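You operate a simulated robot arm through the tools that you are given. There is no shell and no other tool. Be economical: measure what you need, move in short steps, check, and stop when the job is done.

Carry out the task below with a simulated robot arm. There is one attempt and no reset: what you move stays moved.

TASK
Put the bottle that says "Floor Cleaner" from the left half of the service table on the clear end of the service table. Put the carton from the clear end of the service table on the left half of the service table. Take the roll from the clear end of the service table and put it on the left half of the service table. The order is free. Set down upright: bottle, carton, roll.

Only the result counts: the job must be done as asked and must still hold three seconds after the hand-in. Knocking over, shifting, dropping, spilling or breaking anything else fails it.

THE ROBOT
A 7-joint arm with a vacuum gripper, on a carriage that runs on a rail from [0, -1796] to [0, 684] (x, y) and turns from -184 to 149 degrees about z. Base frame: it is fixed where the carriage stands at the start and does not move with it; the origin is on the floor, on the carriage's upright axis, x ahead of it, y to its left, z up; the surface under the hand at the start is at about z = 780. Units: mm, degrees, N and s.
With the tool pointing down near the work surface it reaches from about 320 to 720 mm from the robot's upright axis, wherever it stands. Its first joint turns from -166.0 to 166.0 degrees. Places, roughly: carton [750, -1500, 750]; clear end of the service table [600, -1700, 800]; left half of the service table [600, -600, 800]; roll [250, -1500, 750]. Payload 1.06 kg.
Tool frame: the origin (TCP) lies in the middle of the cups' lips, and z points out of the cups. The gripper has 1 cup of 24 mm across, covering 24 by 24 mm (tool x, y); the bellows give 8 mm. With the vacuum on, a cup seals on a smooth face that it is pressed against (1 to 4 N); it does not hold porous or soft things. The pull reaches 23 N.
Orientation is that of the tool frame in the base frame, as a unit quaternion [w, x, y, z]. With the cups facing straight down, the tool's x points along the base's -x, its y along +y and its z along -z.

THE INTERFACE
- The arm moves only by the tool servo_tool. Its argument "steps" is a list of rows, each an object of numbers (a shift or turn left out is 0, a gripper value left out holds the last): "wx", "wy", "wz": the turn, a rotation vector about the tool's x, y, z in rad; "dx", "dy", "dz": the shift along the tool's x, y, z in mm; "suction": the vacuum: 1 switches it on, 0 off. In form: [{"wx": .., "wy": .., "wz": .., "dx": .., "dy": .., "dz": .., "suction": ..}, ...]. A call has 1 to 10 rows; each row shifts and turns the commanded pose from where the row before left it, along the tool's axes as they then stand. Rows are played at 5 a second. More than 50 mm and 8.6 degrees between two rows, or a gripper value outside its range, and nothing of the call is played. Where a pose cannot be reached the arm comes as near as it can. A force on the tool above 40 N (or 10 N above the force at the start of the call, whichever is more), or a blocked arm, ends the call early, and 0.2 s more pass. The pull builds up within a second once a cup has sealed. Time passes only in rows, and 0.2 s behind the last, so rows that do not move give it time. It gives the time, the measured TCP pose, the force on the tool (base axes) and the pull of the vacuum at its end, in the units of the frame above (readings bear some noise), with the torque about the TCP (base axes, N m) and any sound that the robot's microphone picked up.
- Cameras (640 x 400 px; columns grow to the right, rows downward): "scene" is now at [6.4, 110.2, 1410.2]; the picture's right is [-0.52, -0.85, 0.00], its down [-0.63, 0.39, -0.67] and it looks along [0.57, -0.35, -0.74] (base axes); focal length 280 px, centre (320, 200). "wrist" rides on the gripper at [78, 19, -96] in the tool frame; the picture's right is [-0.24, 0.97, 0.00], its down [-0.71, -0.17, -0.69] and it looks along [-0.67, -0.16, 0.73] (tool axes); focal length 243 px, centre (320, 200). There is no depth. A picture from a camera that has moved, and an enlarged one, comes with that camera's place and axes in the base frame and with its lens.
- get_image(camera): a new picture of that camera. The clock stands still meanwhile.
- move_column(by): slides the trunk up (or, below 0, down) by that many mm; the arm and the scene camera ride with it, the base frame stays. It gives what a move gives, with no picture.
- base_move(legs): drives the robot by 1 to 6 legs, each [ahead, left, turn to the left] in mm, mm and degrees, along the robot's own axes; the way and the turn of a leg run together, so that a leg with both is an arc; at most 1500 mm and 180 degrees a leg. The arm and the cameras ride along, it lands a little off, and it stops where it bumps. It keeps to its track: a leg is cut to what the track allows. It gives what a move gives.
- head_to(pan, tilt): turns the head with the scene camera to pan (to the left, within 155 degrees either way) and tilt (down, from -29 to 69), counted from straight ahead of the robot. It gives what a move gives.
- close_up(camera, box): a new picture of the part [left, top, right, bottom] of that camera's present view, enlarged. The clock stands still meanwhile.
- sign_off(): hands the job in; it is judged then, once.

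Work in short steps. Places have to be worked out from the pictures, the camera data and where the tool is seen: move nearer, look again, correct. Check each grasp and each placing, and mend what went wrong. You have 165 turns and 120 pictures in all, those below and enlarged ones among them. Switch the vacuum off and draw the arm clear of the work before you hand the job in, unless the task says otherwise; then end with one line.

The tools are called after "Emit:" as name(argument=value, ...) on one line, values as JSON. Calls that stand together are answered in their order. servo_tool: Moves the arm, as the interface text tells. Its arguments: {"type":"object","properties":{"steps":{"type":"array","items":{"type":"object","properties":{"wx":{"type":"number"},"wy":{"type":"number"},"wz":{"type":"number"},"dx":{"type":"number"},"dy":{"type":"number"},"dz":{"type":"number"},"suction":{"type":"number"}}}}},"required":["steps"]} The other tools are called the same way: move_column (by) slides the trunk up or down; base_move (legs) drives the base; head_to (pan, tilt) turns the head that bears the scene camera; get_image (camera) takes a picture; close_up (camera, box) takes an enlarged picture of a part of a camera's view; sign_off () hands the job in.

At the start:

```text
time: 0.0
tcp_pos: [420.5, -180.3, 1112.5]
tcp_rot: [0.0, -0.001, 1.0, 0.001]
force: [-0.1, -0.2, 0.1]
moment: [-0.02, 0.01, 0.01]
pull: 0.1
trunk travel left (down, up): [-350.0, 240.0]
robot x, y, heading: [2.5, 0.3, -0.1]
head pan, tilt: [-31.6, 48.1]
```

scene: 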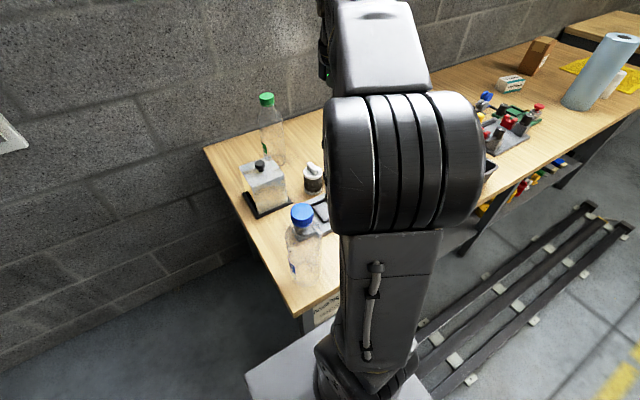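
wrist: 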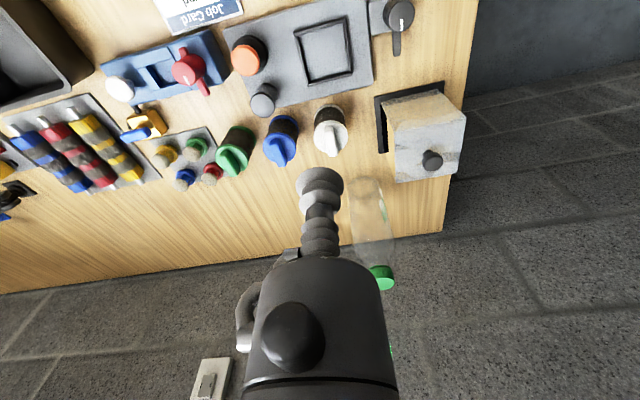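

I see two bottles (green cap, blue cap) near the left end of the table. I enlarge them to read the labels, and the far end too.

Emit:
close_up(camera="scene", box=[220, 80, 350, 300])

Emit:
close_up(camera="scene", box=[440, 10, 640, 180])

```text
1.82 times, centred on (285, 190) of scene
camera zoom: at [6.4, 110.2, 1410.2], right [-0.52, -0.85, 0.0], down [-0.63, 0.39, -0.67], along [0.57, -0.35, -0.74], focal length 509 px, centre (384, 218)
```

zoom: 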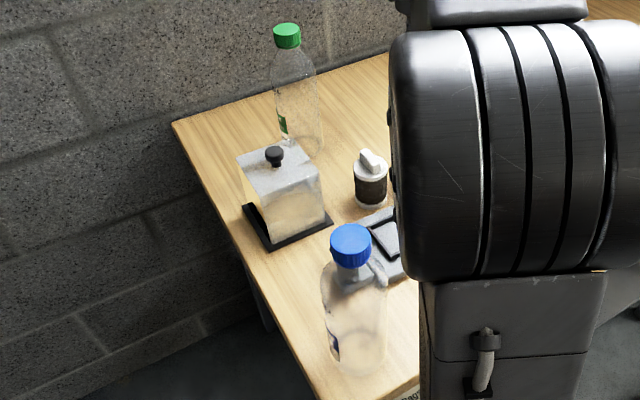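

```text
2.35 times, centred on (540, 95) of scene
camera zoom: at [6.4, 110.2, 1410.2], right [-0.52, -0.85, 0.0], down [-0.63, 0.39, -0.67], along [0.57, -0.35, -0.74], focal length 659 px, centre (-198, 447)
```

zoom: 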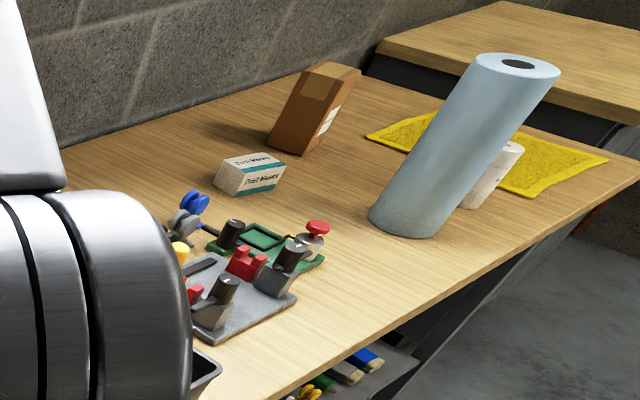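

The labels face away. I'll ride along the rail (arm high) to around y=-700 and look at both ends from there.

Emit:
base_move(legs=[[0, -750, 0]])

Emit:
head_to(pan=55, tilt=40)

Emit:
get_image(camera="scene")

Emit:
head_to(pan=-60, tilt=40)

Emit:
get_image(camera="scene")

```text
time: 4.1
tcp_pos: [420.7, -930.1, 1111.7]
tcp_rot: [0.0, -0.002, 1.0, 0.001]
force: [-0.8, -0.4, 0.8]
moment: [0.0, 0.05, 0.0]
pull: 0.0
trunk travel left (down, up): [-350.0, 240.0]
robot x, y, heading: [1.1, -751.9, 0.3]
head pan, tilt: [-31.6, 48.1]
```

```text
time: 5.7
tcp_pos: [421.0, -929.7, 1112.3]
tcp_rot: [0.0, -0.001, 1.0, 0.0]
force: [0.9, 0.6, -0.6]
moment: [-0.01, -0.04, 0.02]
pull: 0.0
trunk travel left (down, up): [-350.0, 240.0]
robot x, y, heading: [-2.7, -751.9, 0.4]
head pan, tilt: [55.0, 40.0]
```

```text
115 pictures are left
camera scene: at [-12.6, -529.7, 1421.9], right [0.82, -0.57, 0.0], down [-0.37, -0.53, -0.77], along [0.44, 0.63, -0.64], focal length 280 px, centre (320, 200)
```

scene: 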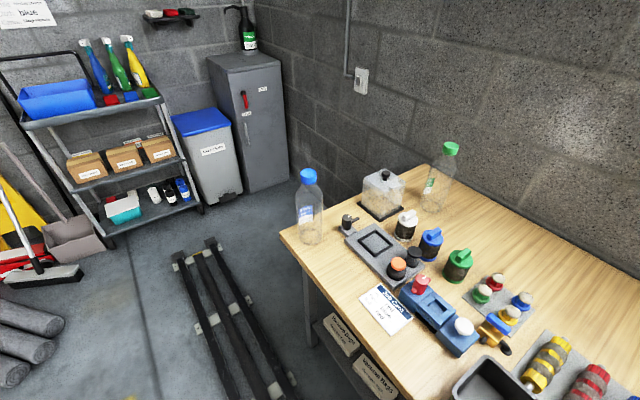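

```text
time: 7.6
tcp_pos: [420.9, -929.9, 1112.7]
tcp_rot: [0.0, -0.002, 1.0, -0.001]
force: [-0.8, -0.6, 0.3]
moment: [-0.03, 0.0, -0.02]
pull: 0.0
trunk travel left (down, up): [-350.0, 240.0]
robot x, y, heading: [2.1, -752.1, 0.1]
head pan, tilt: [-60.0, 40.0]
```

```text
114 pictures are left
camera scene: at [-18.4, -672.9, 1421.9], right [-0.86, -0.5, 0.0], down [-0.32, 0.56, -0.77], along [0.39, -0.66, -0.64], focal length 280 px, centre (320, 200)
```

scene: 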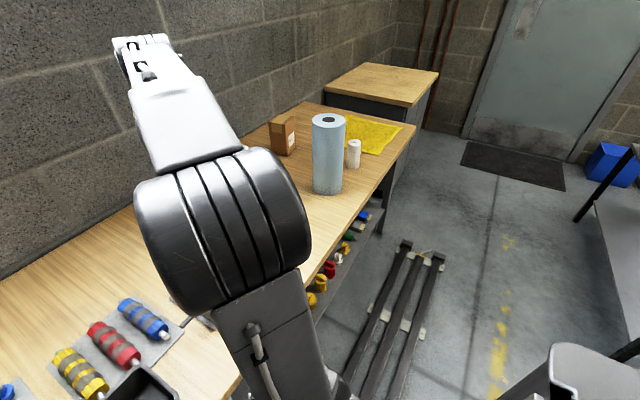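

I look back at the bottles and the job card enlarged.

Emit:
head_to(pan=45, tilt=40)

Emit:
close_up(camera="scene", box=[180, 110, 420, 260])

Emit:
close_up(camera="scene", box=[180, 230, 420, 380])

```text
time: 9.4
tcp_pos: [420.8, -929.2, 1112.9]
tcp_rot: [0.0, -0.002, 1.0, 0.0]
force: [0.7, 0.0, 0.0]
moment: [-0.01, -0.01, -0.03]
pull: 0.0
trunk travel left (down, up): [-350.0, 240.0]
robot x, y, heading: [1.6, -750.4, 0.3]
head pan, tilt: [45.0, 40.0]
```

```text
2.67 times, centred on (300, 185) of scene
camera zoom: at [-1.2, -539.2, 1421.9], right [0.71, -0.71, 0.0], down [-0.45, -0.46, -0.77], along [0.54, 0.54, -0.64], focal length 747 px, centre (373, 240)
```

zoom: 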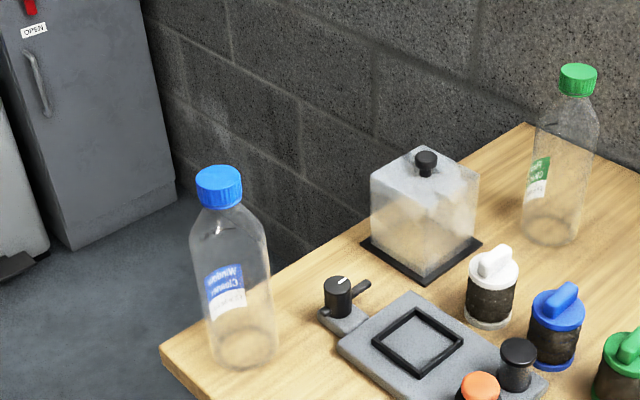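

```text
2.67 times, centred on (300, 305) of scene
camera zoom: at [-1.2, -539.2, 1421.9], right [0.71, -0.71, 0.0], down [-0.45, -0.46, -0.77], along [0.54, 0.54, -0.64], focal length 747 px, centre (373, -80)
```

zoom: 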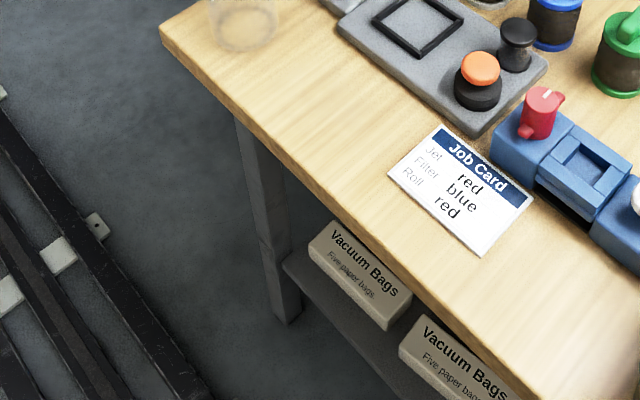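

Blue cap reads "Window Cleaner". I zoom on the green bottle's label.

Emit:
close_up(camera="scene", box=[360, 120, 424, 220])

```text
4.00 times, centred on (392, 170) of scene
camera zoom: at [-1.2, -539.2, 1421.9], right [0.71, -0.71, 0.0], down [-0.45, -0.46, -0.77], along [0.54, 0.54, -0.64], focal length 1120 px, centre (32, 320)
```

zoom: 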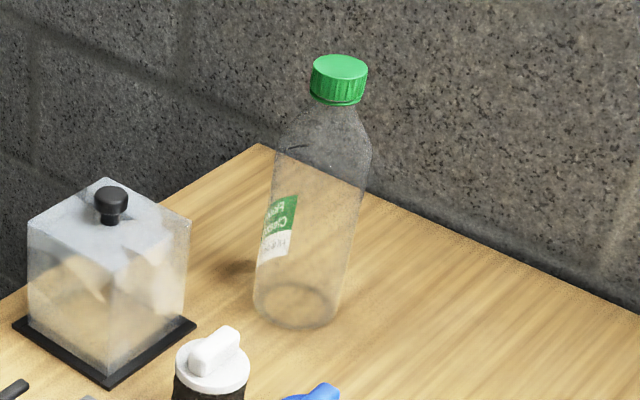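

The green-capped bottle is the Floor Cleaner, near (727,-152), cap top z≈1017. Now I ride on to inspect the clear end.

Emit:
base_move(legs=[[0, -450, 0]])

Emit:
head_to(pan=-45, tilt=45)

Emit:
get_image(camera="scene")

Emit:
get_image(camera="wrist")

```text
time: 12.2
tcp_pos: [421.1, -1377.7, 1111.6]
tcp_rot: [0.0, -0.003, 1.0, -0.001]
force: [-0.7, 0.0, -0.4]
moment: [0.0, 0.0, 0.01]
pull: 0.0
trunk travel left (down, up): [-350.0, 240.0]
robot x, y, heading: [-3.4, -1203.5, 0.1]
head pan, tilt: [45.0, 40.0]
```

```text
time: 13.8
tcp_pos: [420.8, -1377.4, 1112.4]
tcp_rot: [0.0, -0.002, 1.0, 0.0]
force: [-0.1, 0.9, -0.1]
moment: [0.01, 0.03, 0.01]
pull: 0.1
trunk travel left (down, up): [-350.0, 240.0]
robot x, y, heading: [-2.2, -1200.4, 0.3]
head pan, tilt: [-45.0, 45.0]
```

```text
110 pictures are left
camera scene: at [-3.7, -1105.8, 1414.6], right [-0.7, -0.71, 0.0], down [-0.5, 0.5, -0.71], along [0.5, -0.5, -0.71], focal length 280 px, centre (320, 200)
```

scene: 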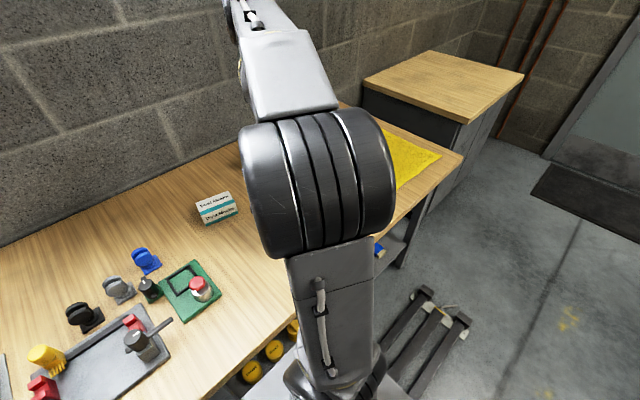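

```text
109 pictures are left
camera wrist: at [343.4, -1358.3, 1207.3], right [0.23, 0.97, 0.0], down [0.71, -0.17, 0.69], along [0.67, -0.16, -0.73], focal length 243 px, centre (320, 200)
```

wrist: 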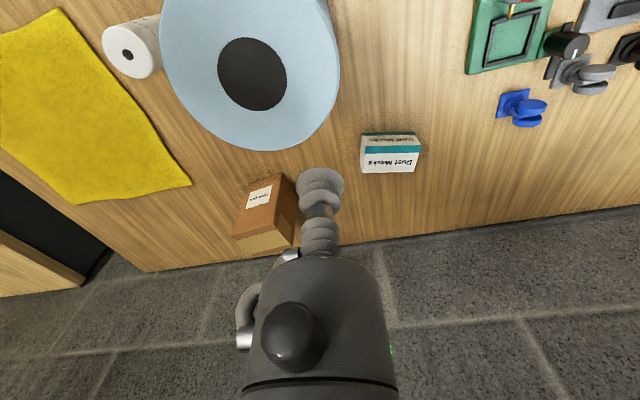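

There are two rolls (a large blue one, a small white one) and two boxes. I enlarge the wrist view to tell them apart.

Emit:
close_up(camera="wrist", box=[80, 0, 340, 160])

Emit:
close_up(camera="wrist", box=[200, 120, 430, 260])

```text
2.46 times, centred on (210, 80) of wrist
camera zoom: at [343.4, -1358.3, 1207.3], right [0.23, 0.97, 0.0], down [0.71, -0.17, 0.69], along [0.67, -0.16, -0.73], focal length 597 px, centre (591, 495)
```

zoom: 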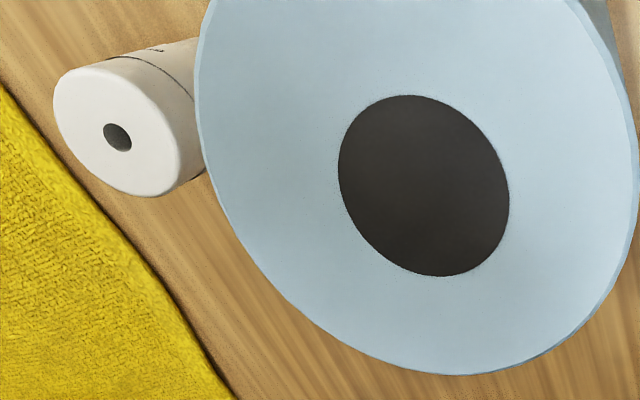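

```text
2.78 times, centred on (315, 190) of wrist
camera zoom: at [343.4, -1358.3, 1207.3], right [0.23, 0.97, 0.0], down [0.71, -0.17, 0.69], along [0.67, -0.16, -0.73], focal length 675 px, centre (334, 228)
```

zoom: 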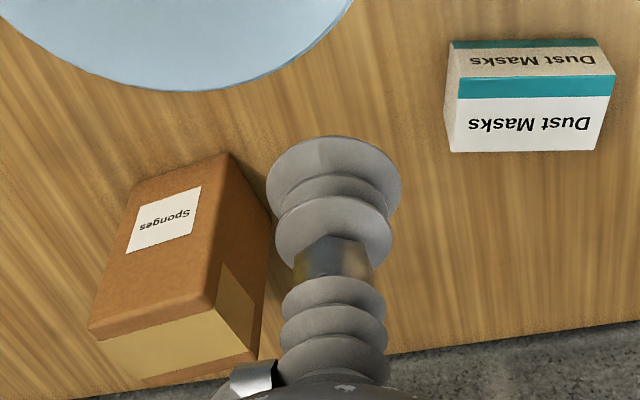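

The hints (x≈250, low centre height) fit the small white roll at about (362,-1600), top z≈865, and the "Sponges" carton at about (680,-1550), top z≈934. I position the robot by the carton and look closer.

Emit:
base_move(legs=[[0, -350, 0]])

Emit:
servo_tool(steps=[{"dy": 35, "dx": -20}, {"dy": 35, "dx": -30}, {"dy": 35, "dx": -30}, {"dy": 35, "dx": -30}, {"dy": 35, "dx": -30}, {"dx": -30}, {}, {}])

Emit:
get_image(camera="wrist")

Emit:
head_to(pan=-20, tilt=45)

Emit:
get_image(camera="scene")

```text
time: 16.1
tcp_pos: [421.1, -1725.2, 1111.8]
tcp_rot: [0.0, -0.003, 1.0, 0.0]
force: [0.5, -0.1, 0.0]
moment: [-0.02, -0.02, -0.02]
pull: 0.0
trunk travel left (down, up): [-350.0, 240.0]
robot x, y, heading: [-0.1, -1542.4, 0.2]
head pan, tilt: [-45.0, 45.0]
```

```text
time: 17.9
tcp_pos: [590.1, -1548.7, 1112.6]
tcp_rot: [0.001, -0.003, 1.0, -0.001]
force: [1.2, 0.0, -0.7]
moment: [0.03, 0.01, 0.0]
pull: 0.1
trunk travel left (down, up): [-350.0, 240.0]
robot x, y, heading: [2.2, -1548.3, 0.2]
head pan, tilt: [-45.0, 45.0]
```

```text
106 pictures are left
camera wrist: at [512.3, -1529.3, 1207.3], right [0.23, 0.97, 0.0], down [0.71, -0.17, 0.69], along [0.67, -0.16, -0.73], focal length 243 px, centre (320, 200)
```

wrist: 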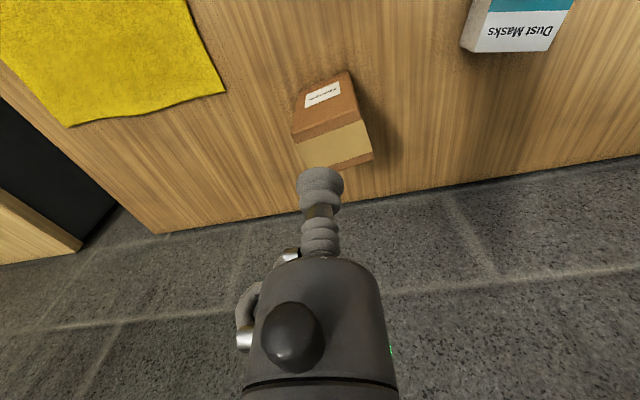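

```text
time: 18.8
tcp_pos: [590.8, -1549.0, 1112.9]
tcp_rot: [0.0, -0.003, 1.0, 0.0]
force: [-0.4, -0.4, -0.3]
moment: [-0.01, 0.04, 0.02]
pull: 0.0
trunk travel left (down, up): [-350.0, 240.0]
robot x, y, heading: [-3.2, -1546.7, 0.3]
head pan, tilt: [-20.0, 45.0]
```

```text
105 pictures are left
camera scene: at [14.8, -1423.8, 1414.6], right [-0.34, -0.94, 0.0], down [-0.67, 0.24, -0.71], along [0.67, -0.24, -0.71], focal length 280 px, centre (320, 200)
```

scene: 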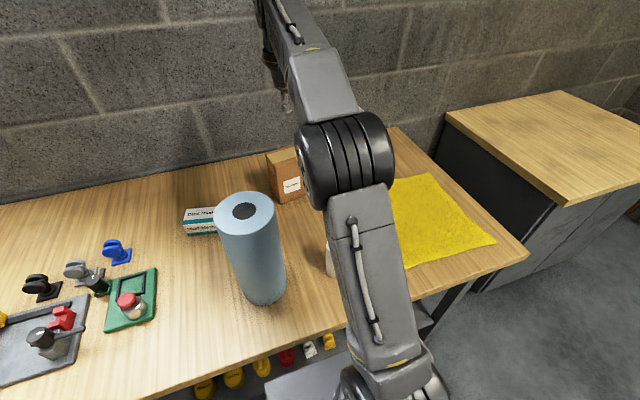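

The carton's top centre computes to about (676,-1551,~928). I move above it and descend to z≈950.

Emit:
servo_tool(steps=[{"dx": -43}, {"dx": -43, "dy": -2}, {"dz": 40}, {"dz": 40}, {"dz": 40}, {"dz": 30}, {}])

Emit:
get_image(camera="wrist")

Emit:
get_image(camera="scene")

```text
time: 20.4
tcp_pos: [633.2, -1550.9, 961.8]
tcp_rot: [0.0, -0.002, 1.0, 0.0]
force: [0.0, -0.2, -0.3]
moment: [-0.01, -0.02, 0.02]
pull: 0.1
out of reach, approached as far as the arm can: row 2
trunk travel left (down, up): [-350.0, 240.0]
robot x, y, heading: [-0.8, -1544.6, 0.2]
head pan, tilt: [-20.0, 45.0]
```

```text
104 pictures are left
camera wrist: at [556.1, -1530.9, 1057.3], right [0.23, 0.97, 0.0], down [0.71, -0.17, 0.69], along [0.67, -0.16, -0.73], focal length 243 px, centre (320, 200)
```

wrist: 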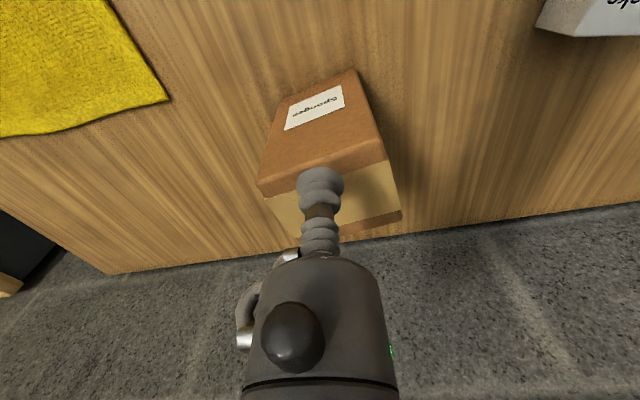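

```text
103 pictures are left
camera scene: at [14.9, -1423.7, 1414.6], right [-0.34, -0.94, 0.0], down [-0.67, 0.24, -0.71], along [0.67, -0.24, -0.71], focal length 280 px, centre (320, 200)
```

scene: 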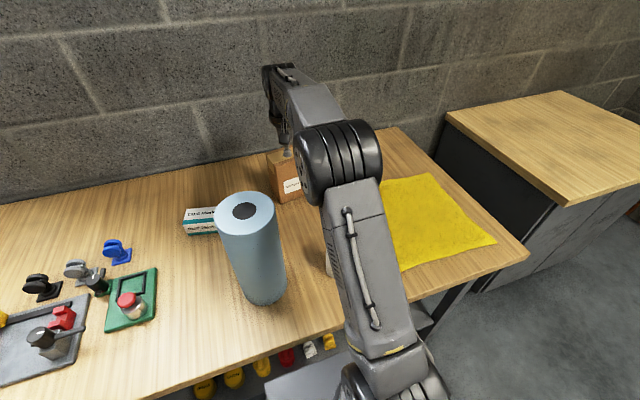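

At this lower height more reach should be available; I extend 42 mm forward.

Emit:
servo_tool(steps=[{"dx": -20}, {"dx": -22}, {}])

Emit:
get_image(camera="wrist")

```text
time: 21.2
tcp_pos: [677.0, -1549.2, 961.9]
tcp_rot: [-0.001, -0.003, 1.0, 0.0]
force: [-0.5, -0.6, -0.3]
moment: [0.0, 0.0, -0.02]
pull: 0.0
trunk travel left (down, up): [-350.0, 240.0]
robot x, y, heading: [-0.4, -1550.9, 0.2]
head pan, tilt: [-20.0, 45.0]
```

```text
102 pictures are left
camera wrist: at [598.6, -1529.9, 1057.2], right [0.23, 0.97, 0.0], down [0.71, -0.17, 0.68], along [0.67, -0.16, -0.73], focal length 243 px, centre (320, 200)
```

wrist: 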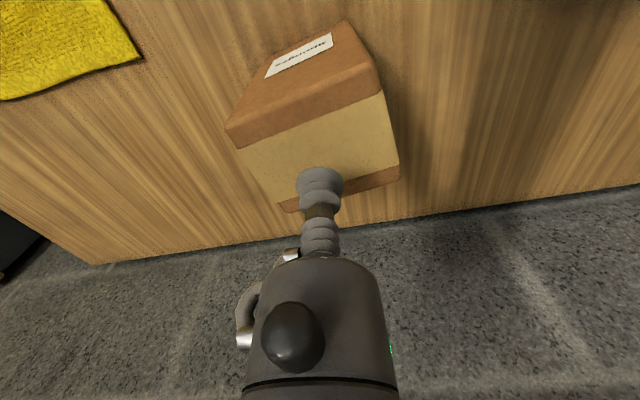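

Cup is aligned with the tape on the top face. I descend with vacuum on, in small steps.

Emit:
servo_tool(steps=[{"dz": 20, "suction": 1}, {"dz": 5}, {"dz": 4}, {"dz": 3}, {"dz": 3}, {}])

```text
time: 22.6
tcp_pos: [675.7, -1549.4, 928.9]
tcp_rot: [0.002, -0.002, 1.0, 0.0]
force: [0.1, 0.5, 13.2]
moment: [0.0, 0.02, 0.0]
pull: 22.5
trunk travel left (down, up): [-350.0, 240.0]
robot x, y, heading: [0.9, -1547.9, 0.5]
head pan, tilt: [-20.0, 45.0]
```

Sealed with pull 22.5. I lift slowly and check the load.

Emit:
servo_tool(steps=[{"dz": -4}, {"dz": -6}, {"dz": -20}, {"dz": -30}, {"dz": -40}, {}])

Emit:
get_image(camera="wrist")

```text
time: 24.0
tcp_pos: [676.2, -1549.8, 1028.0]
tcp_rot: [0.0, -0.002, 1.0, 0.001]
force: [-0.6, 0.3, -1.3]
moment: [0.01, -0.01, 0.01]
pull: 22.7
trunk travel left (down, up): [-350.0, 240.0]
robot x, y, heading: [3.8, -1550.7, 0.4]
head pan, tilt: [-20.0, 45.0]
```

```text
101 pictures are left
camera wrist: at [598.2, -1530.1, 1123.4], right [0.23, 0.97, 0.0], down [0.71, -0.17, 0.68], along [0.67, -0.16, -0.73], focal length 243 px, centre (320, 200)
```

wrist: 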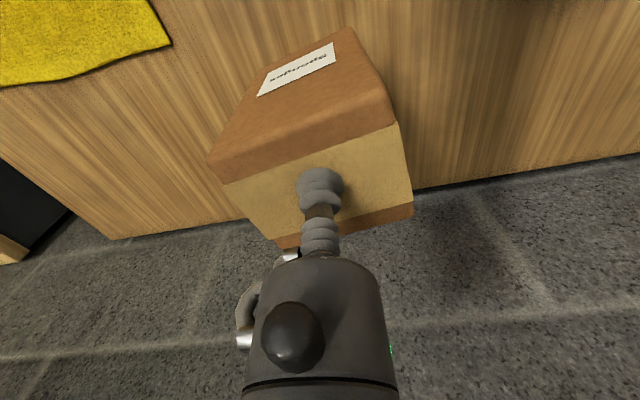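

Carton is held (weight ~1.3 N). I raise the trunk for clearance and ride to y≈-860, then look.

Emit:
move_column(by=150)

Emit:
base_move(legs=[[0, 690, 0]])

Emit:
head_to(pan=25, tilt=50)

Emit:
get_image(camera="scene")

Emit:
get_image(camera="wrist")

```text
time: 25.7
tcp_pos: [676.5, -1549.2, 1177.4]
tcp_rot: [0.001, -0.003, 1.0, 0.001]
force: [0.0, 0.5, -2.6]
moment: [-0.01, 0.02, -0.02]
pull: 23.0
trunk travel left (down, up): [-500.0, 90.0]
robot x, y, heading: [-1.7, -1549.4, 0.1]
head pan, tilt: [-20.0, 45.0]
```

```text
time: 29.5
tcp_pos: [675.4, -864.0, 1178.1]
tcp_rot: [0.001, 0.001, 1.0, 0.001]
force: [1.0, 0.7, -1.6]
moment: [-0.01, 0.02, -0.02]
pull: 22.6
trunk travel left (down, up): [-500.0, 90.0]
robot x, y, heading: [0.4, -855.7, 0.0]
head pan, tilt: [-20.0, 45.0]
```

```text
time: 30.6
tcp_pos: [675.8, -864.9, 1177.2]
tcp_rot: [0.0, 0.001, 1.0, 0.0]
force: [-0.4, 0.2, -1.9]
moment: [-0.05, 0.0, -0.02]
pull: 22.6
trunk travel left (down, up): [-500.0, 90.0]
robot x, y, heading: [-0.8, -856.3, 0.2]
head pan, tilt: [25.0, 50.0]
```

```text
100 pictures are left
camera scene: at [9.4, -673.9, 1557.7], right [0.42, -0.91, 0.0], down [-0.69, -0.32, -0.64], along [0.58, 0.27, -0.77], focal length 280 px, centre (320, 200)
```

scene: 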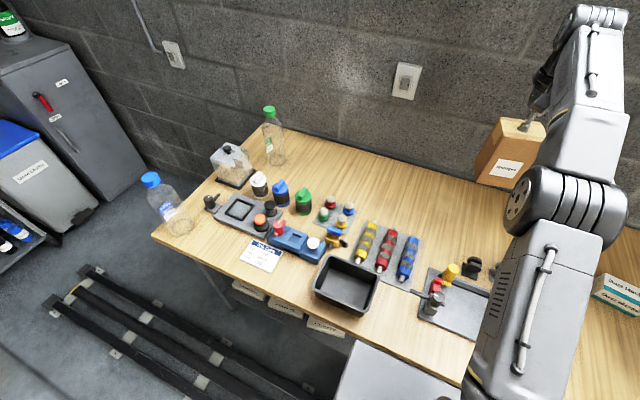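

```text
99 pictures are left
camera wrist: at [598.4, -844.5, 1273.2], right [0.24, 0.97, 0.0], down [0.71, -0.17, 0.69], along [0.67, -0.16, -0.73], focal length 243 px, centre (320, 200)
```

wrist: 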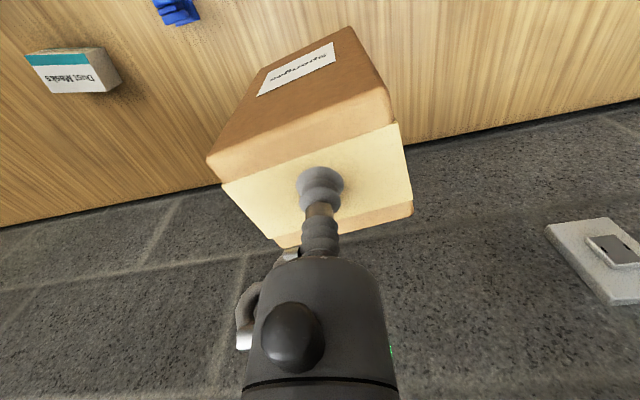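

Free wood behind the spring toolbits around (676,-680) suits the carton. I ride 180 mm left and lower the trunk by 215 mm.

Emit:
base_move(legs=[[0, 180, 0]])

Emit:
move_column(by=-180)

Emit:
get_image(camera="wrist")

Emit:
get_image(camera="scene")

```text
time: 32.1
tcp_pos: [675.7, -687.9, 1177.9]
tcp_rot: [0.0, 0.001, 1.0, 0.0]
force: [0.6, 0.2, -1.6]
moment: [-0.01, 0.03, -0.03]
pull: 22.9
trunk travel left (down, up): [-500.0, 90.0]
robot x, y, heading: [0.1, -679.0, -0.3]
head pan, tilt: [25.0, 50.0]
```

```text
time: 34.1
tcp_pos: [676.4, -687.3, 999.0]
tcp_rot: [0.001, 0.001, 1.0, 0.0]
force: [0.6, 0.1, -2.0]
moment: [-0.02, 0.02, 0.01]
pull: 22.9
trunk travel left (down, up): [-320.0, 270.0]
robot x, y, heading: [-1.0, -683.5, -0.1]
head pan, tilt: [25.0, 50.0]
```

```text
98 pictures are left
camera wrist: at [598.4, -667.6, 1093.3], right [0.24, 0.97, 0.0], down [0.71, -0.17, 0.69], along [0.67, -0.16, -0.73], focal length 243 px, centre (320, 200)
```

wrist: 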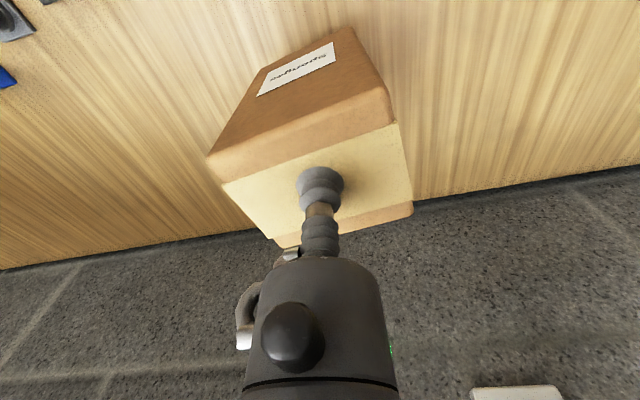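

```text
97 pictures are left
camera scene: at [9.5, -496.6, 1377.8], right [0.42, -0.91, 0.0], down [-0.69, -0.32, -0.64], along [0.58, 0.27, -0.77], focal length 280 px, centre (320, 200)
```

scene: 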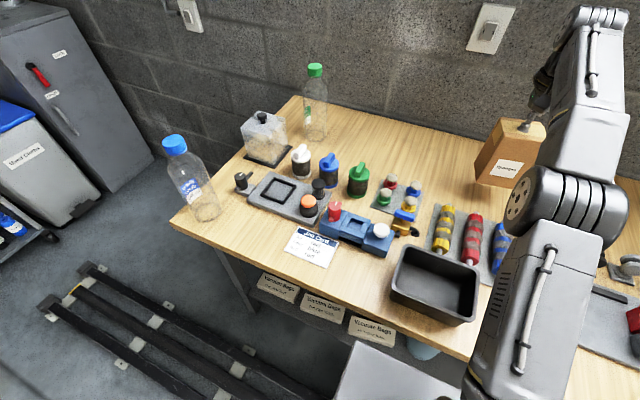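

The space below is clear. I lower to just above contact.

Emit:
servo_tool(steps=[{"dz": 25}, {"dz": 20}, {"dz": 12}, {"dz": 4}, {"dz": 3}, {}])

```text
time: 35.5
tcp_pos: [676.8, -689.5, 934.3]
tcp_rot: [0.0, 0.001, 1.0, 0.001]
force: [-0.2, -0.1, -0.6]
moment: [-0.01, 0.0, 0.02]
pull: 23.1
trunk travel left (down, up): [-320.0, 270.0]
robot x, y, heading: [0.9, -678.3, 0.2]
head pan, tilt: [25.0, 50.0]
```

Nearly touching (load falling). I go down 2 mm more and check.

Emit:
servo_tool(steps=[{"dz": 1.5}, {"dz": 1.5}, {}])

```text
time: 36.3
tcp_pos: [677.0, -687.5, 929.9]
tcp_rot: [0.0, 0.001, 1.0, 0.0]
force: [-0.6, 0.2, -1.4]
moment: [0.03, -0.04, 0.03]
pull: 22.6
trunk travel left (down, up): [-320.0, 270.0]
robot x, y, heading: [-4.9, -679.0, 0.0]
head pan, tilt: [25.0, 50.0]
```

Still carrying; I continue in 1.5 mm steps.

Emit:
servo_tool(steps=[{"dz": 1.5}, {"dz": 1.5}, {}])

Emit:
servo_tool(steps=[{"dz": 1.5}, {"dz": 1}, {}])

```text
time: 37.1
tcp_pos: [677.0, -688.2, 929.6]
tcp_rot: [0.002, 0.001, 1.0, 0.0]
force: [4.0, 0.6, 14.7]
moment: [0.04, 0.02, 0.02]
pull: 22.9
trunk travel left (down, up): [-320.0, 270.0]
robot x, y, heading: [-3.7, -682.3, -0.0]
head pan, tilt: [25.0, 50.0]
```

```text
time: 37.9
tcp_pos: [676.8, -687.6, 926.5]
tcp_rot: [0.002, 0.001, 1.0, 0.0]
force: [4.9, -1.0, 16.3]
moment: [0.03, 0.0, 0.03]
pull: 23.2
trunk travel left (down, up): [-320.0, 270.0]
robot x, y, heading: [-0.0, -679.1, -0.0]
head pan, tilt: [25.0, 50.0]
```

Contact reached. I ease off slightly, release the vacuum, wait, and lift.

Emit:
servo_tool(steps=[{"dz": -2}, {"suction": 0}, {}, {}, {}, {"dz": -3}, {"dz": -5}, {"dz": -10}, {"dz": -40}, {"dz": -40}])

Emit:
get_image(camera="wrist")

Emit:
get_image(camera="scene")

```text
time: 40.1
tcp_pos: [668.1, -688.5, 1022.2]
tcp_rot: [0.0, 0.001, 1.0, 0.0]
force: [0.3, 0.4, -0.6]
moment: [0.02, 0.0, 0.01]
pull: 0.1
out of reach, approached as far as the arm can: row 10
trunk travel left (down, up): [-320.0, 270.0]
robot x, y, heading: [-4.0, -679.5, -0.2]
head pan, tilt: [25.0, 50.0]
```

```text
96 pictures are left
camera wrist: at [590.1, -667.8, 1117.8], right [0.24, 0.97, 0.0], down [0.71, -0.17, 0.69], along [0.67, -0.16, -0.73], focal length 243 px, centre (320, 200)
```

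wrist: 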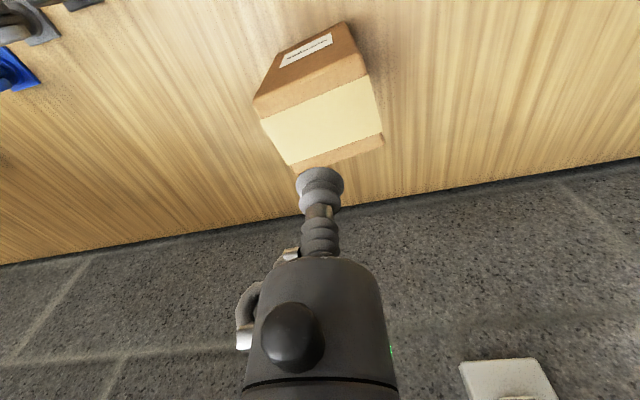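

```text
95 pictures are left
camera scene: at [8.9, -496.5, 1377.7], right [0.42, -0.91, 0.0], down [-0.69, -0.32, -0.64], along [0.58, 0.27, -0.77], focal length 280 px, centre (320, 200)
```

scene: 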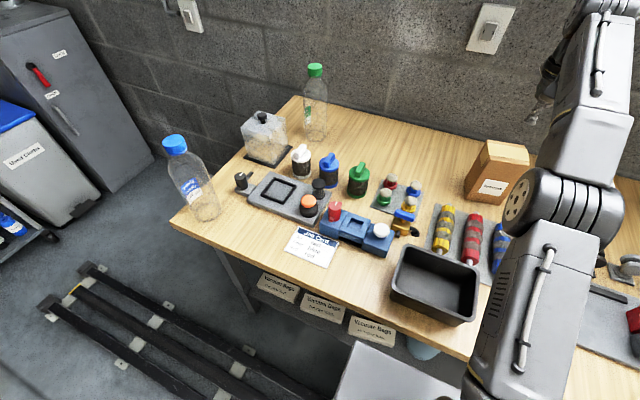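

Carton stands upright. Next the white roll: raise, retract, and ride to y≈-1680 so the arm comes in away from the blue roll.

Emit:
move_column(by=180)

Emit:
servo_tool(steps=[{"dx": 45}, {"dx": 45}, {"dx": 45}, {"dx": 45}, {"dx": 45}, {"dx": 15}, {}])

Emit:
base_move(legs=[[0, -1000, 0]])

Emit:
get_image(camera="wrist")

```text
time: 42.1
tcp_pos: [668.9, -688.4, 1202.7]
tcp_rot: [0.0, 0.001, 1.0, 0.0]
force: [0.1, 0.8, 0.2]
moment: [0.0, 0.05, -0.03]
pull: 0.1
trunk travel left (down, up): [-500.0, 90.0]
robot x, y, heading: [-1.8, -681.3, -0.1]
head pan, tilt: [25.0, 50.0]
```

```text
time: 43.7
tcp_pos: [428.5, -687.3, 1201.5]
tcp_rot: [0.0, 0.001, 1.0, 0.0]
force: [0.3, 1.3, -0.1]
moment: [0.02, 0.03, -0.01]
pull: 0.0
trunk travel left (down, up): [-500.0, 90.0]
robot x, y, heading: [1.5, -679.0, -0.1]
head pan, tilt: [25.0, 50.0]
```

```text
time: 48.9
tcp_pos: [427.7, -1683.9, 1201.3]
tcp_rot: [0.001, -0.003, 1.0, -0.001]
force: [0.2, 0.3, 0.4]
moment: [0.01, -0.02, 0.0]
pull: 0.1
trunk travel left (down, up): [-500.0, 90.0]
robot x, y, heading: [0.7, -1677.0, 0.1]
head pan, tilt: [25.0, 50.0]
```

```text
94 pictures are left
camera wrist: at [350.8, -1663.7, 1296.5], right [0.23, 0.97, 0.0], down [0.71, -0.17, 0.69], along [0.67, -0.16, -0.73], focal length 243 px, centre (320, 200)
```

wrist: 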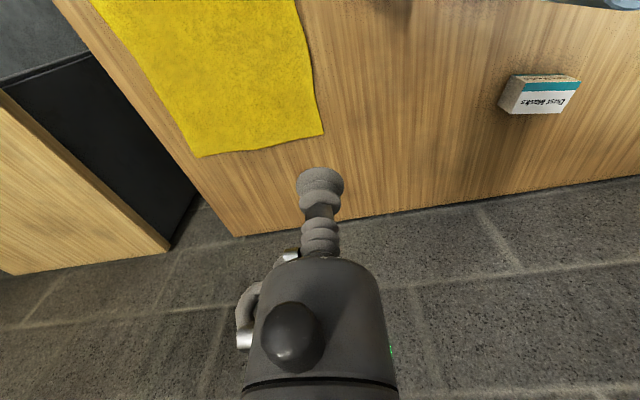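

The wrist camera looks past the roll; I use the head camera pointing down-left.

Emit:
head_to(pan=20, tilt=65)

Emit:
get_image(camera="scene")

```text
time: 49.7
tcp_pos: [428.0, -1684.2, 1201.4]
tcp_rot: [0.0, -0.002, 1.0, 0.0]
force: [-0.4, 0.3, 0.1]
moment: [-0.02, -0.01, 0.0]
pull: 0.1
trunk travel left (down, up): [-500.0, 90.0]
robot x, y, heading: [-2.9, -1677.0, 0.3]
head pan, tilt: [20.0, 65.0]
```

```text
93 pictures are left
camera scene: at [-4.6, -1506.2, 1539.6], right [0.35, -0.94, 0.0], down [-0.85, -0.31, -0.42], along [0.4, 0.15, -0.91], focal length 280 px, centre (320, 200)
```

scene: 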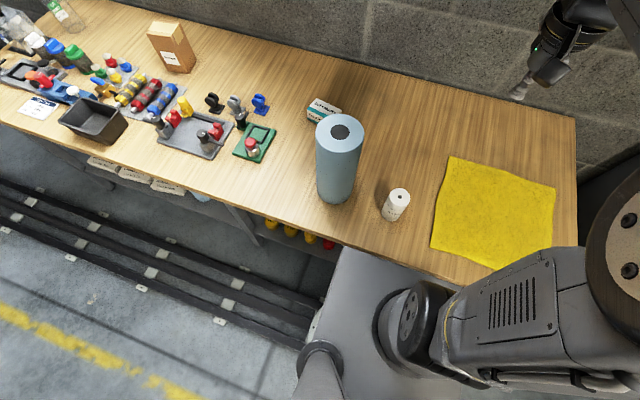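

Great view. I enlarge the white roll to read it and measure it.

Emit:
close_up(camera="scene", box=[300, 100, 460, 240])

```text
2.86 times, centred on (380, 170) of scene
camera zoom: at [-4.6, -1506.2, 1539.6], right [0.35, -0.94, 0.0], down [-0.85, -0.31, -0.42], along [0.4, 0.15, -0.91], focal length 800 px, centre (149, 286)
```

zoom: 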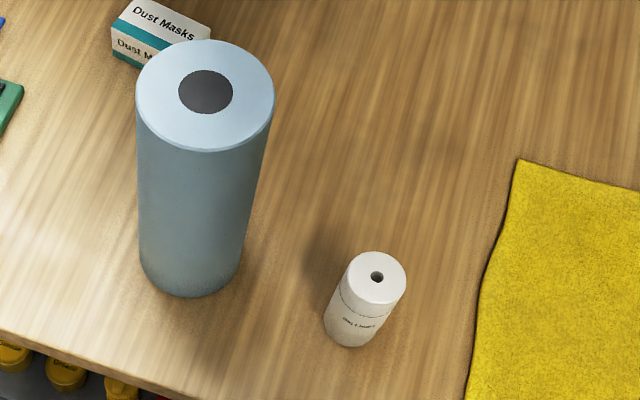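

I zoom further on the white roll's print.

Emit:
close_up(camera="scene", box=[375, 180, 423, 228])

Emit:
close_up(camera="scene", box=[300, 100, 380, 210])

```text
8.33 times, centred on (399, 204) of scene
camera zoom: at [-4.6, -1506.2, 1539.6], right [0.35, -0.94, 0.0], down [-0.85, -0.31, -0.42], along [0.4, 0.15, -0.91], focal length 2333 px, centre (-338, 167)
```

zoom: 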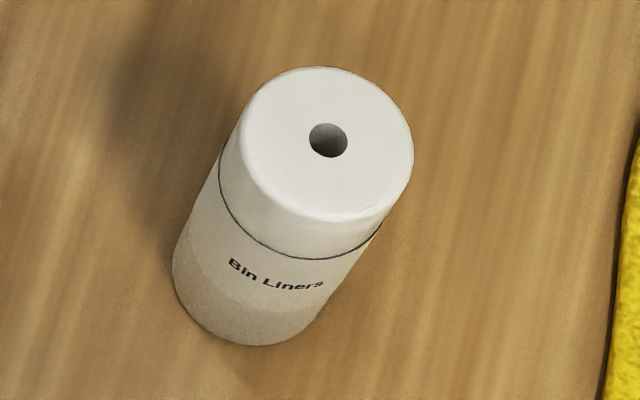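

```text
3.64 times, centred on (340, 155) of scene
camera zoom: at [-4.6, -1506.2, 1539.6], right [0.35, -0.94, 0.0], down [-0.85, -0.31, -0.42], along [0.4, 0.15, -0.91], focal length 1018 px, centre (247, 364)
```

zoom: 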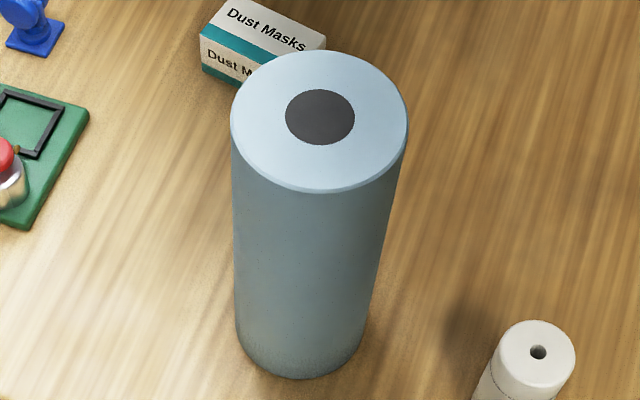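

It's the "Bin Liners" roll: top centre triangulates to (359,-1588,~888), diameter ≈54 with a small hole. I place the tool above it and lower the trunk.

Emit:
servo_tool(steps=[{"dx": 23, "dy": 32}, {"dx": 23, "dy": 32}, {"dx": 23, "dy": 32}, {}, {}])

Emit:
move_column(by=-200)

Emit:
get_image(camera="scene")

Emit:
get_image(camera="wrist")

```text
time: 50.9
tcp_pos: [359.7, -1586.9, 1201.1]
tcp_rot: [-0.001, -0.002, 1.0, 0.0]
force: [-0.5, 0.0, 1.4]
moment: [0.02, -0.01, -0.01]
pull: 0.1
trunk travel left (down, up): [-500.0, 90.0]
robot x, y, heading: [-1.3, -1681.7, 0.1]
head pan, tilt: [20.0, 65.0]
```

```text
time: 53.0
tcp_pos: [360.2, -1586.7, 1002.7]
tcp_rot: [0.0, -0.001, 1.0, 0.0]
force: [-0.5, -0.8, -0.5]
moment: [0.0, -0.02, 0.01]
pull: 0.0
trunk travel left (down, up): [-300.0, 290.0]
robot x, y, heading: [-0.6, -1681.3, 0.5]
head pan, tilt: [20.0, 65.0]
```

```text
89 pictures are left
camera scene: at [-4.6, -1506.3, 1339.6], right [0.35, -0.94, 0.0], down [-0.85, -0.31, -0.42], along [0.4, 0.15, -0.91], focal length 280 px, centre (320, 200)
```

scene: 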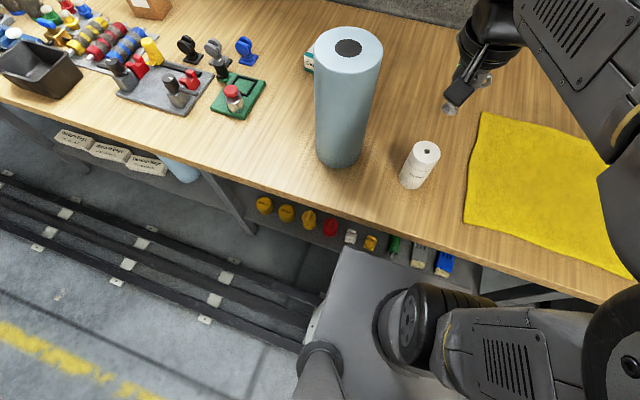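

```text
88 pictures are left
camera wrist: at [281.9, -1568.0, 1097.0], right [0.23, 0.97, 0.0], down [0.71, -0.17, 0.69], along [0.67, -0.16, -0.73], focal length 243 px, centre (320, 200)
```

wrist: 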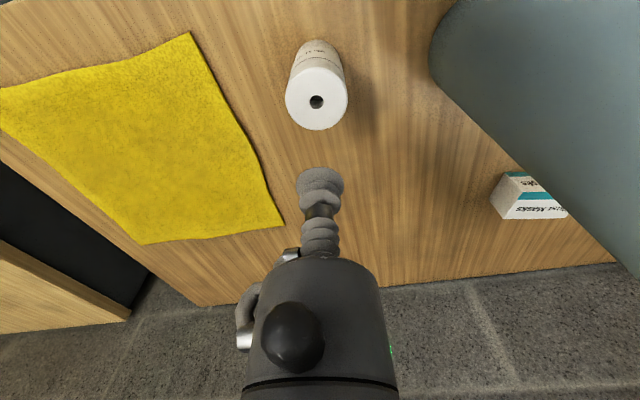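

Aligned within ~2.5 mm (target slightly toward −y). I correct and descend to about 912.

Emit:
servo_tool(steps=[{"dy": -2, "dz": 30}, {"dz": 30}, {"dz": 30}, {}])

Emit:
get_image(camera="wrist")

```text
time: 54.0
tcp_pos: [359.8, -1589.1, 911.0]
tcp_rot: [0.0, -0.002, 1.0, 0.0]
force: [-0.5, -0.1, 0.2]
moment: [-0.01, 0.04, -0.01]
pull: 0.0
trunk travel left (down, up): [-300.0, 290.0]
robot x, y, heading: [-0.5, -1676.2, 0.2]
head pan, tilt: [20.0, 65.0]
```

```text
87 pictures are left
camera wrist: at [282.0, -1569.4, 1006.4], right [0.23, 0.97, 0.0], down [0.71, -0.17, 0.69], along [0.67, -0.16, -0.73], focal length 243 px, centre (320, 200)
```

wrist: 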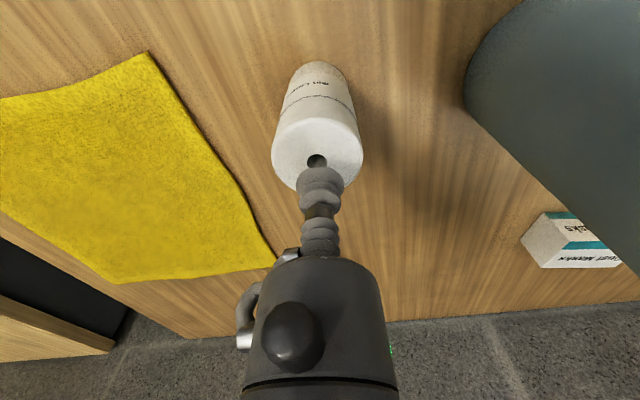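

I press gently at the centre (over the small hole) with vacuum on, and see if it seals.

Emit:
servo_tool(steps=[{"dy": -2, "dz": 12, "suction": 1}, {"dz": 6}, {"dz": 3}, {"dz": 2}, {}, {}])

```text
time: 55.5
tcp_pos: [358.9, -1592.1, 888.5]
tcp_rot: [0.001, -0.001, 1.0, 0.001]
force: [-1.0, -0.3, 12.3]
moment: [0.0, -0.01, -0.02]
pull: 23.0
trunk travel left (down, up): [-300.0, 290.0]
robot x, y, heading: [2.4, -1677.9, 0.3]
head pan, tilt: [20.0, 65.0]
```

It sealed (pull 23). I lift gently and check.

Emit:
servo_tool(steps=[{"dz": -4}, {"dz": -6}, {"dz": -20}, {"dz": -30}, {"dz": -40}, {}])

Emit:
get_image(camera="wrist")

```text
time: 56.9
tcp_pos: [360.0, -1591.1, 989.0]
tcp_rot: [0.0, -0.001, 1.0, 0.001]
force: [0.4, 0.2, -2.6]
moment: [-0.02, 0.02, -0.01]
pull: 22.7
trunk travel left (down, up): [-300.0, 290.0]
robot x, y, heading: [-0.5, -1682.7, 0.2]
head pan, tilt: [20.0, 65.0]
```

```text
86 pictures are left
camera wrist: at [282.5, -1571.9, 1084.9], right [0.23, 0.97, 0.0], down [0.71, -0.17, 0.68], along [0.67, -0.16, -0.73], focal length 243 px, centre (320, 200)
```

wrist: 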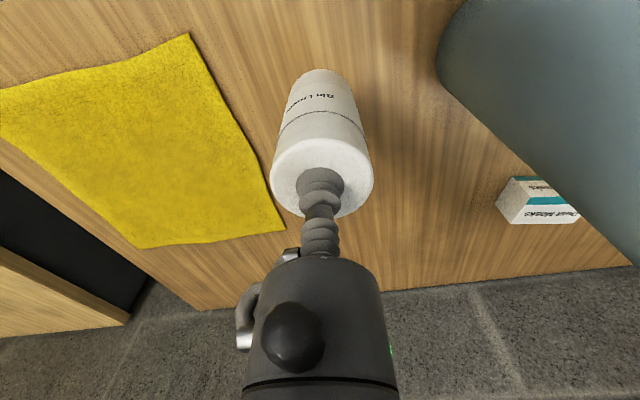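

The roll is held (~2.6 N). I raise the trunk to clear the blue roll, extend outward to x≈660, then ride +750.

Emit:
move_column(by=260)

Emit:
servo_tool(steps=[{"dx": -40}, {"dx": -40}, {"dx": -40}, {"dx": -40}, {"dx": -40}, {"dx": -40}, {"dx": -40}, {"dx": -20}, {}])

Emit:
base_move(legs=[[0, 750, 0]])

Emit:
get_image(camera="wrist")

Emit:
get_image(camera="scene")

```text
time: 59.5
tcp_pos: [359.9, -1591.1, 1248.6]
tcp_rot: [0.0, -0.003, 1.0, 0.0]
force: [-0.2, 0.6, -1.6]
moment: [-0.01, 0.01, 0.05]
pull: 22.5
trunk travel left (down, up): [-560.0, 30.0]
robot x, y, heading: [-0.7, -1675.9, -0.1]
head pan, tilt: [20.0, 65.0]
```

```text
time: 61.5
tcp_pos: [659.8, -1590.4, 1247.9]
tcp_rot: [-0.001, -0.002, 1.0, -0.001]
force: [0.3, -0.5, -2.4]
moment: [-0.03, 0.0, 0.0]
pull: 22.8
trunk travel left (down, up): [-560.0, 30.0]
robot x, y, heading: [-1.7, -1677.0, 0.3]
head pan, tilt: [20.0, 65.0]
```

```text
time: 65.6
tcp_pos: [661.6, -836.4, 1249.0]
tcp_rot: [-0.001, 0.001, 1.0, 0.0]
force: [-0.4, -0.5, -2.0]
moment: [-0.01, 0.06, 0.01]
pull: 22.9
trunk travel left (down, up): [-560.0, 30.0]
robot x, y, heading: [-2.6, -918.4, 0.0]
head pan, tilt: [20.0, 65.0]
```

```text
85 pictures are left
camera wrist: at [583.1, -816.8, 1344.3], right [0.24, 0.97, 0.0], down [0.71, -0.17, 0.69], along [0.67, -0.16, -0.73], focal length 243 px, centre (320, 200)
```

wrist: 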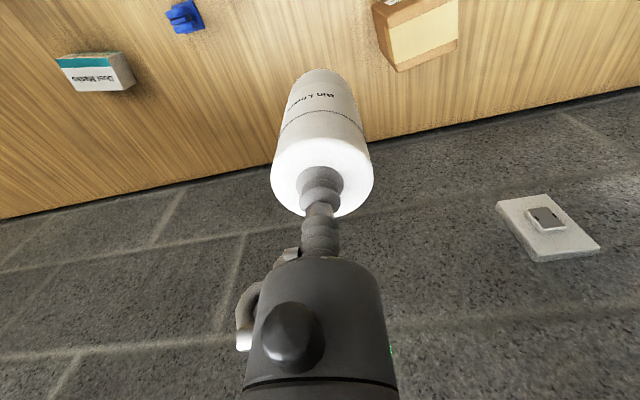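

```text
84 pictures are left
camera scene: at [-3.1, -748.1, 1599.6], right [0.34, -0.94, 0.0], down [-0.85, -0.31, -0.42], along [0.4, 0.14, -0.91], focal length 280 px, centre (320, 200)
```

scene: 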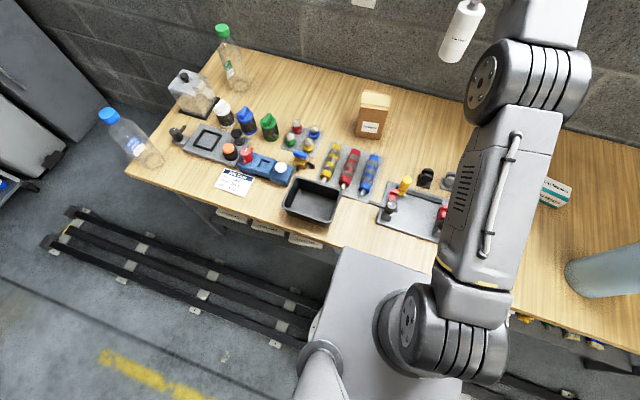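

The spot (661,-836) is free. I lower the trunk 290 mm and look.

Emit:
move_column(by=-290)

Emit:
servo_tool(steps=[{"dz": 25}, {"dz": 20}, {"dz": 12}, {}])

Emit:
get_image(camera="wrist")

Emit:
get_image(camera="scene")

```text
time: 68.5
tcp_pos: [660.5, -837.6, 958.9]
tcp_rot: [0.0, 0.001, 1.0, -0.001]
force: [-0.2, -0.2, -2.2]
moment: [0.0, 0.02, 0.0]
pull: 22.9
trunk travel left (down, up): [-270.0, 320.0]
robot x, y, heading: [3.5, -918.8, -0.3]
head pan, tilt: [20.0, 65.0]
```

```text
time: 69.5
tcp_pos: [660.4, -836.8, 901.4]
tcp_rot: [0.0, 0.002, 1.0, 0.001]
force: [0.8, 0.0, -1.7]
moment: [-0.02, 0.01, 0.01]
pull: 23.1
trunk travel left (down, up): [-270.0, 320.0]
robot x, y, heading: [0.4, -922.3, -0.1]
head pan, tilt: [20.0, 65.0]
```

```text
83 pictures are left
camera wrist: at [582.8, -817.1, 997.1], right [0.24, 0.97, 0.0], down [0.71, -0.17, 0.69], along [0.67, -0.16, -0.73], focal length 243 px, centre (320, 200)
```

wrist: 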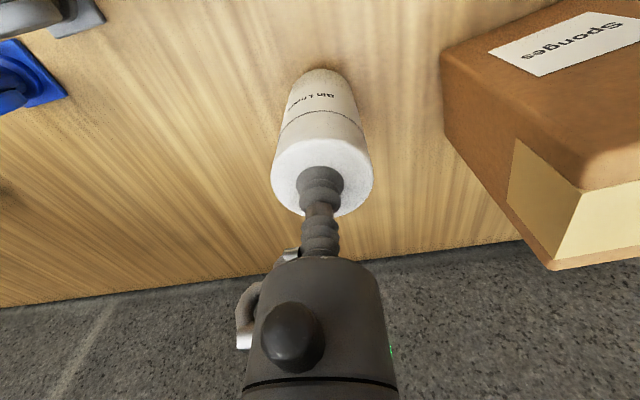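

```text
82 pictures are left
camera scene: at [-3.1, -748.3, 1309.6], right [0.34, -0.94, 0.0], down [-0.85, -0.31, -0.42], along [0.4, 0.14, -0.91], focal length 280 px, centre (320, 200)
```

scene: 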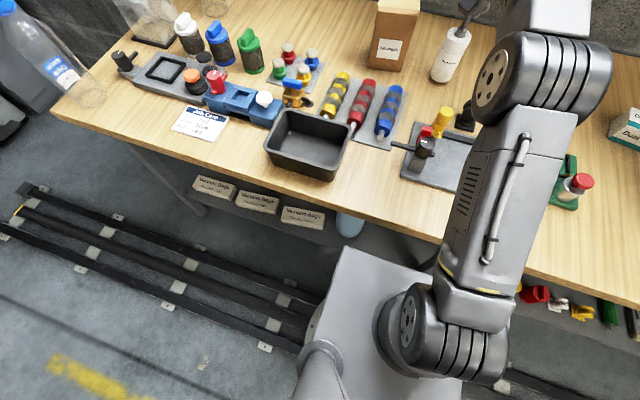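

Clear. I step down to contact near z≈889.

Emit:
servo_tool(steps=[{"dz": 5}, {"dz": 3}, {"dz": 1.5}, {}])

Emit:
servo_tool(steps=[{"dz": 1.5}, {"dz": 1}, {}])

```text
time: 70.5
tcp_pos: [660.6, -837.7, 891.8]
tcp_rot: [0.001, 0.001, 1.0, 0.0]
force: [-0.2, 0.1, -2.0]
moment: [-0.02, 0.0, 0.0]
pull: 22.1
trunk travel left (down, up): [-270.0, 320.0]
robot x, y, heading: [1.9, -915.7, -0.1]
head pan, tilt: [20.0, 65.0]
```

```text
time: 71.3
tcp_pos: [661.9, -836.7, 890.2]
tcp_rot: [0.001, 0.001, 1.0, -0.001]
force: [0.8, -1.5, 3.3]
moment: [-0.04, -0.03, -0.02]
pull: 22.7
trunk travel left (down, up): [-270.0, 320.0]
robot x, y, heading: [-1.7, -921.5, 0.1]
head pan, tilt: [20.0, 65.0]
```

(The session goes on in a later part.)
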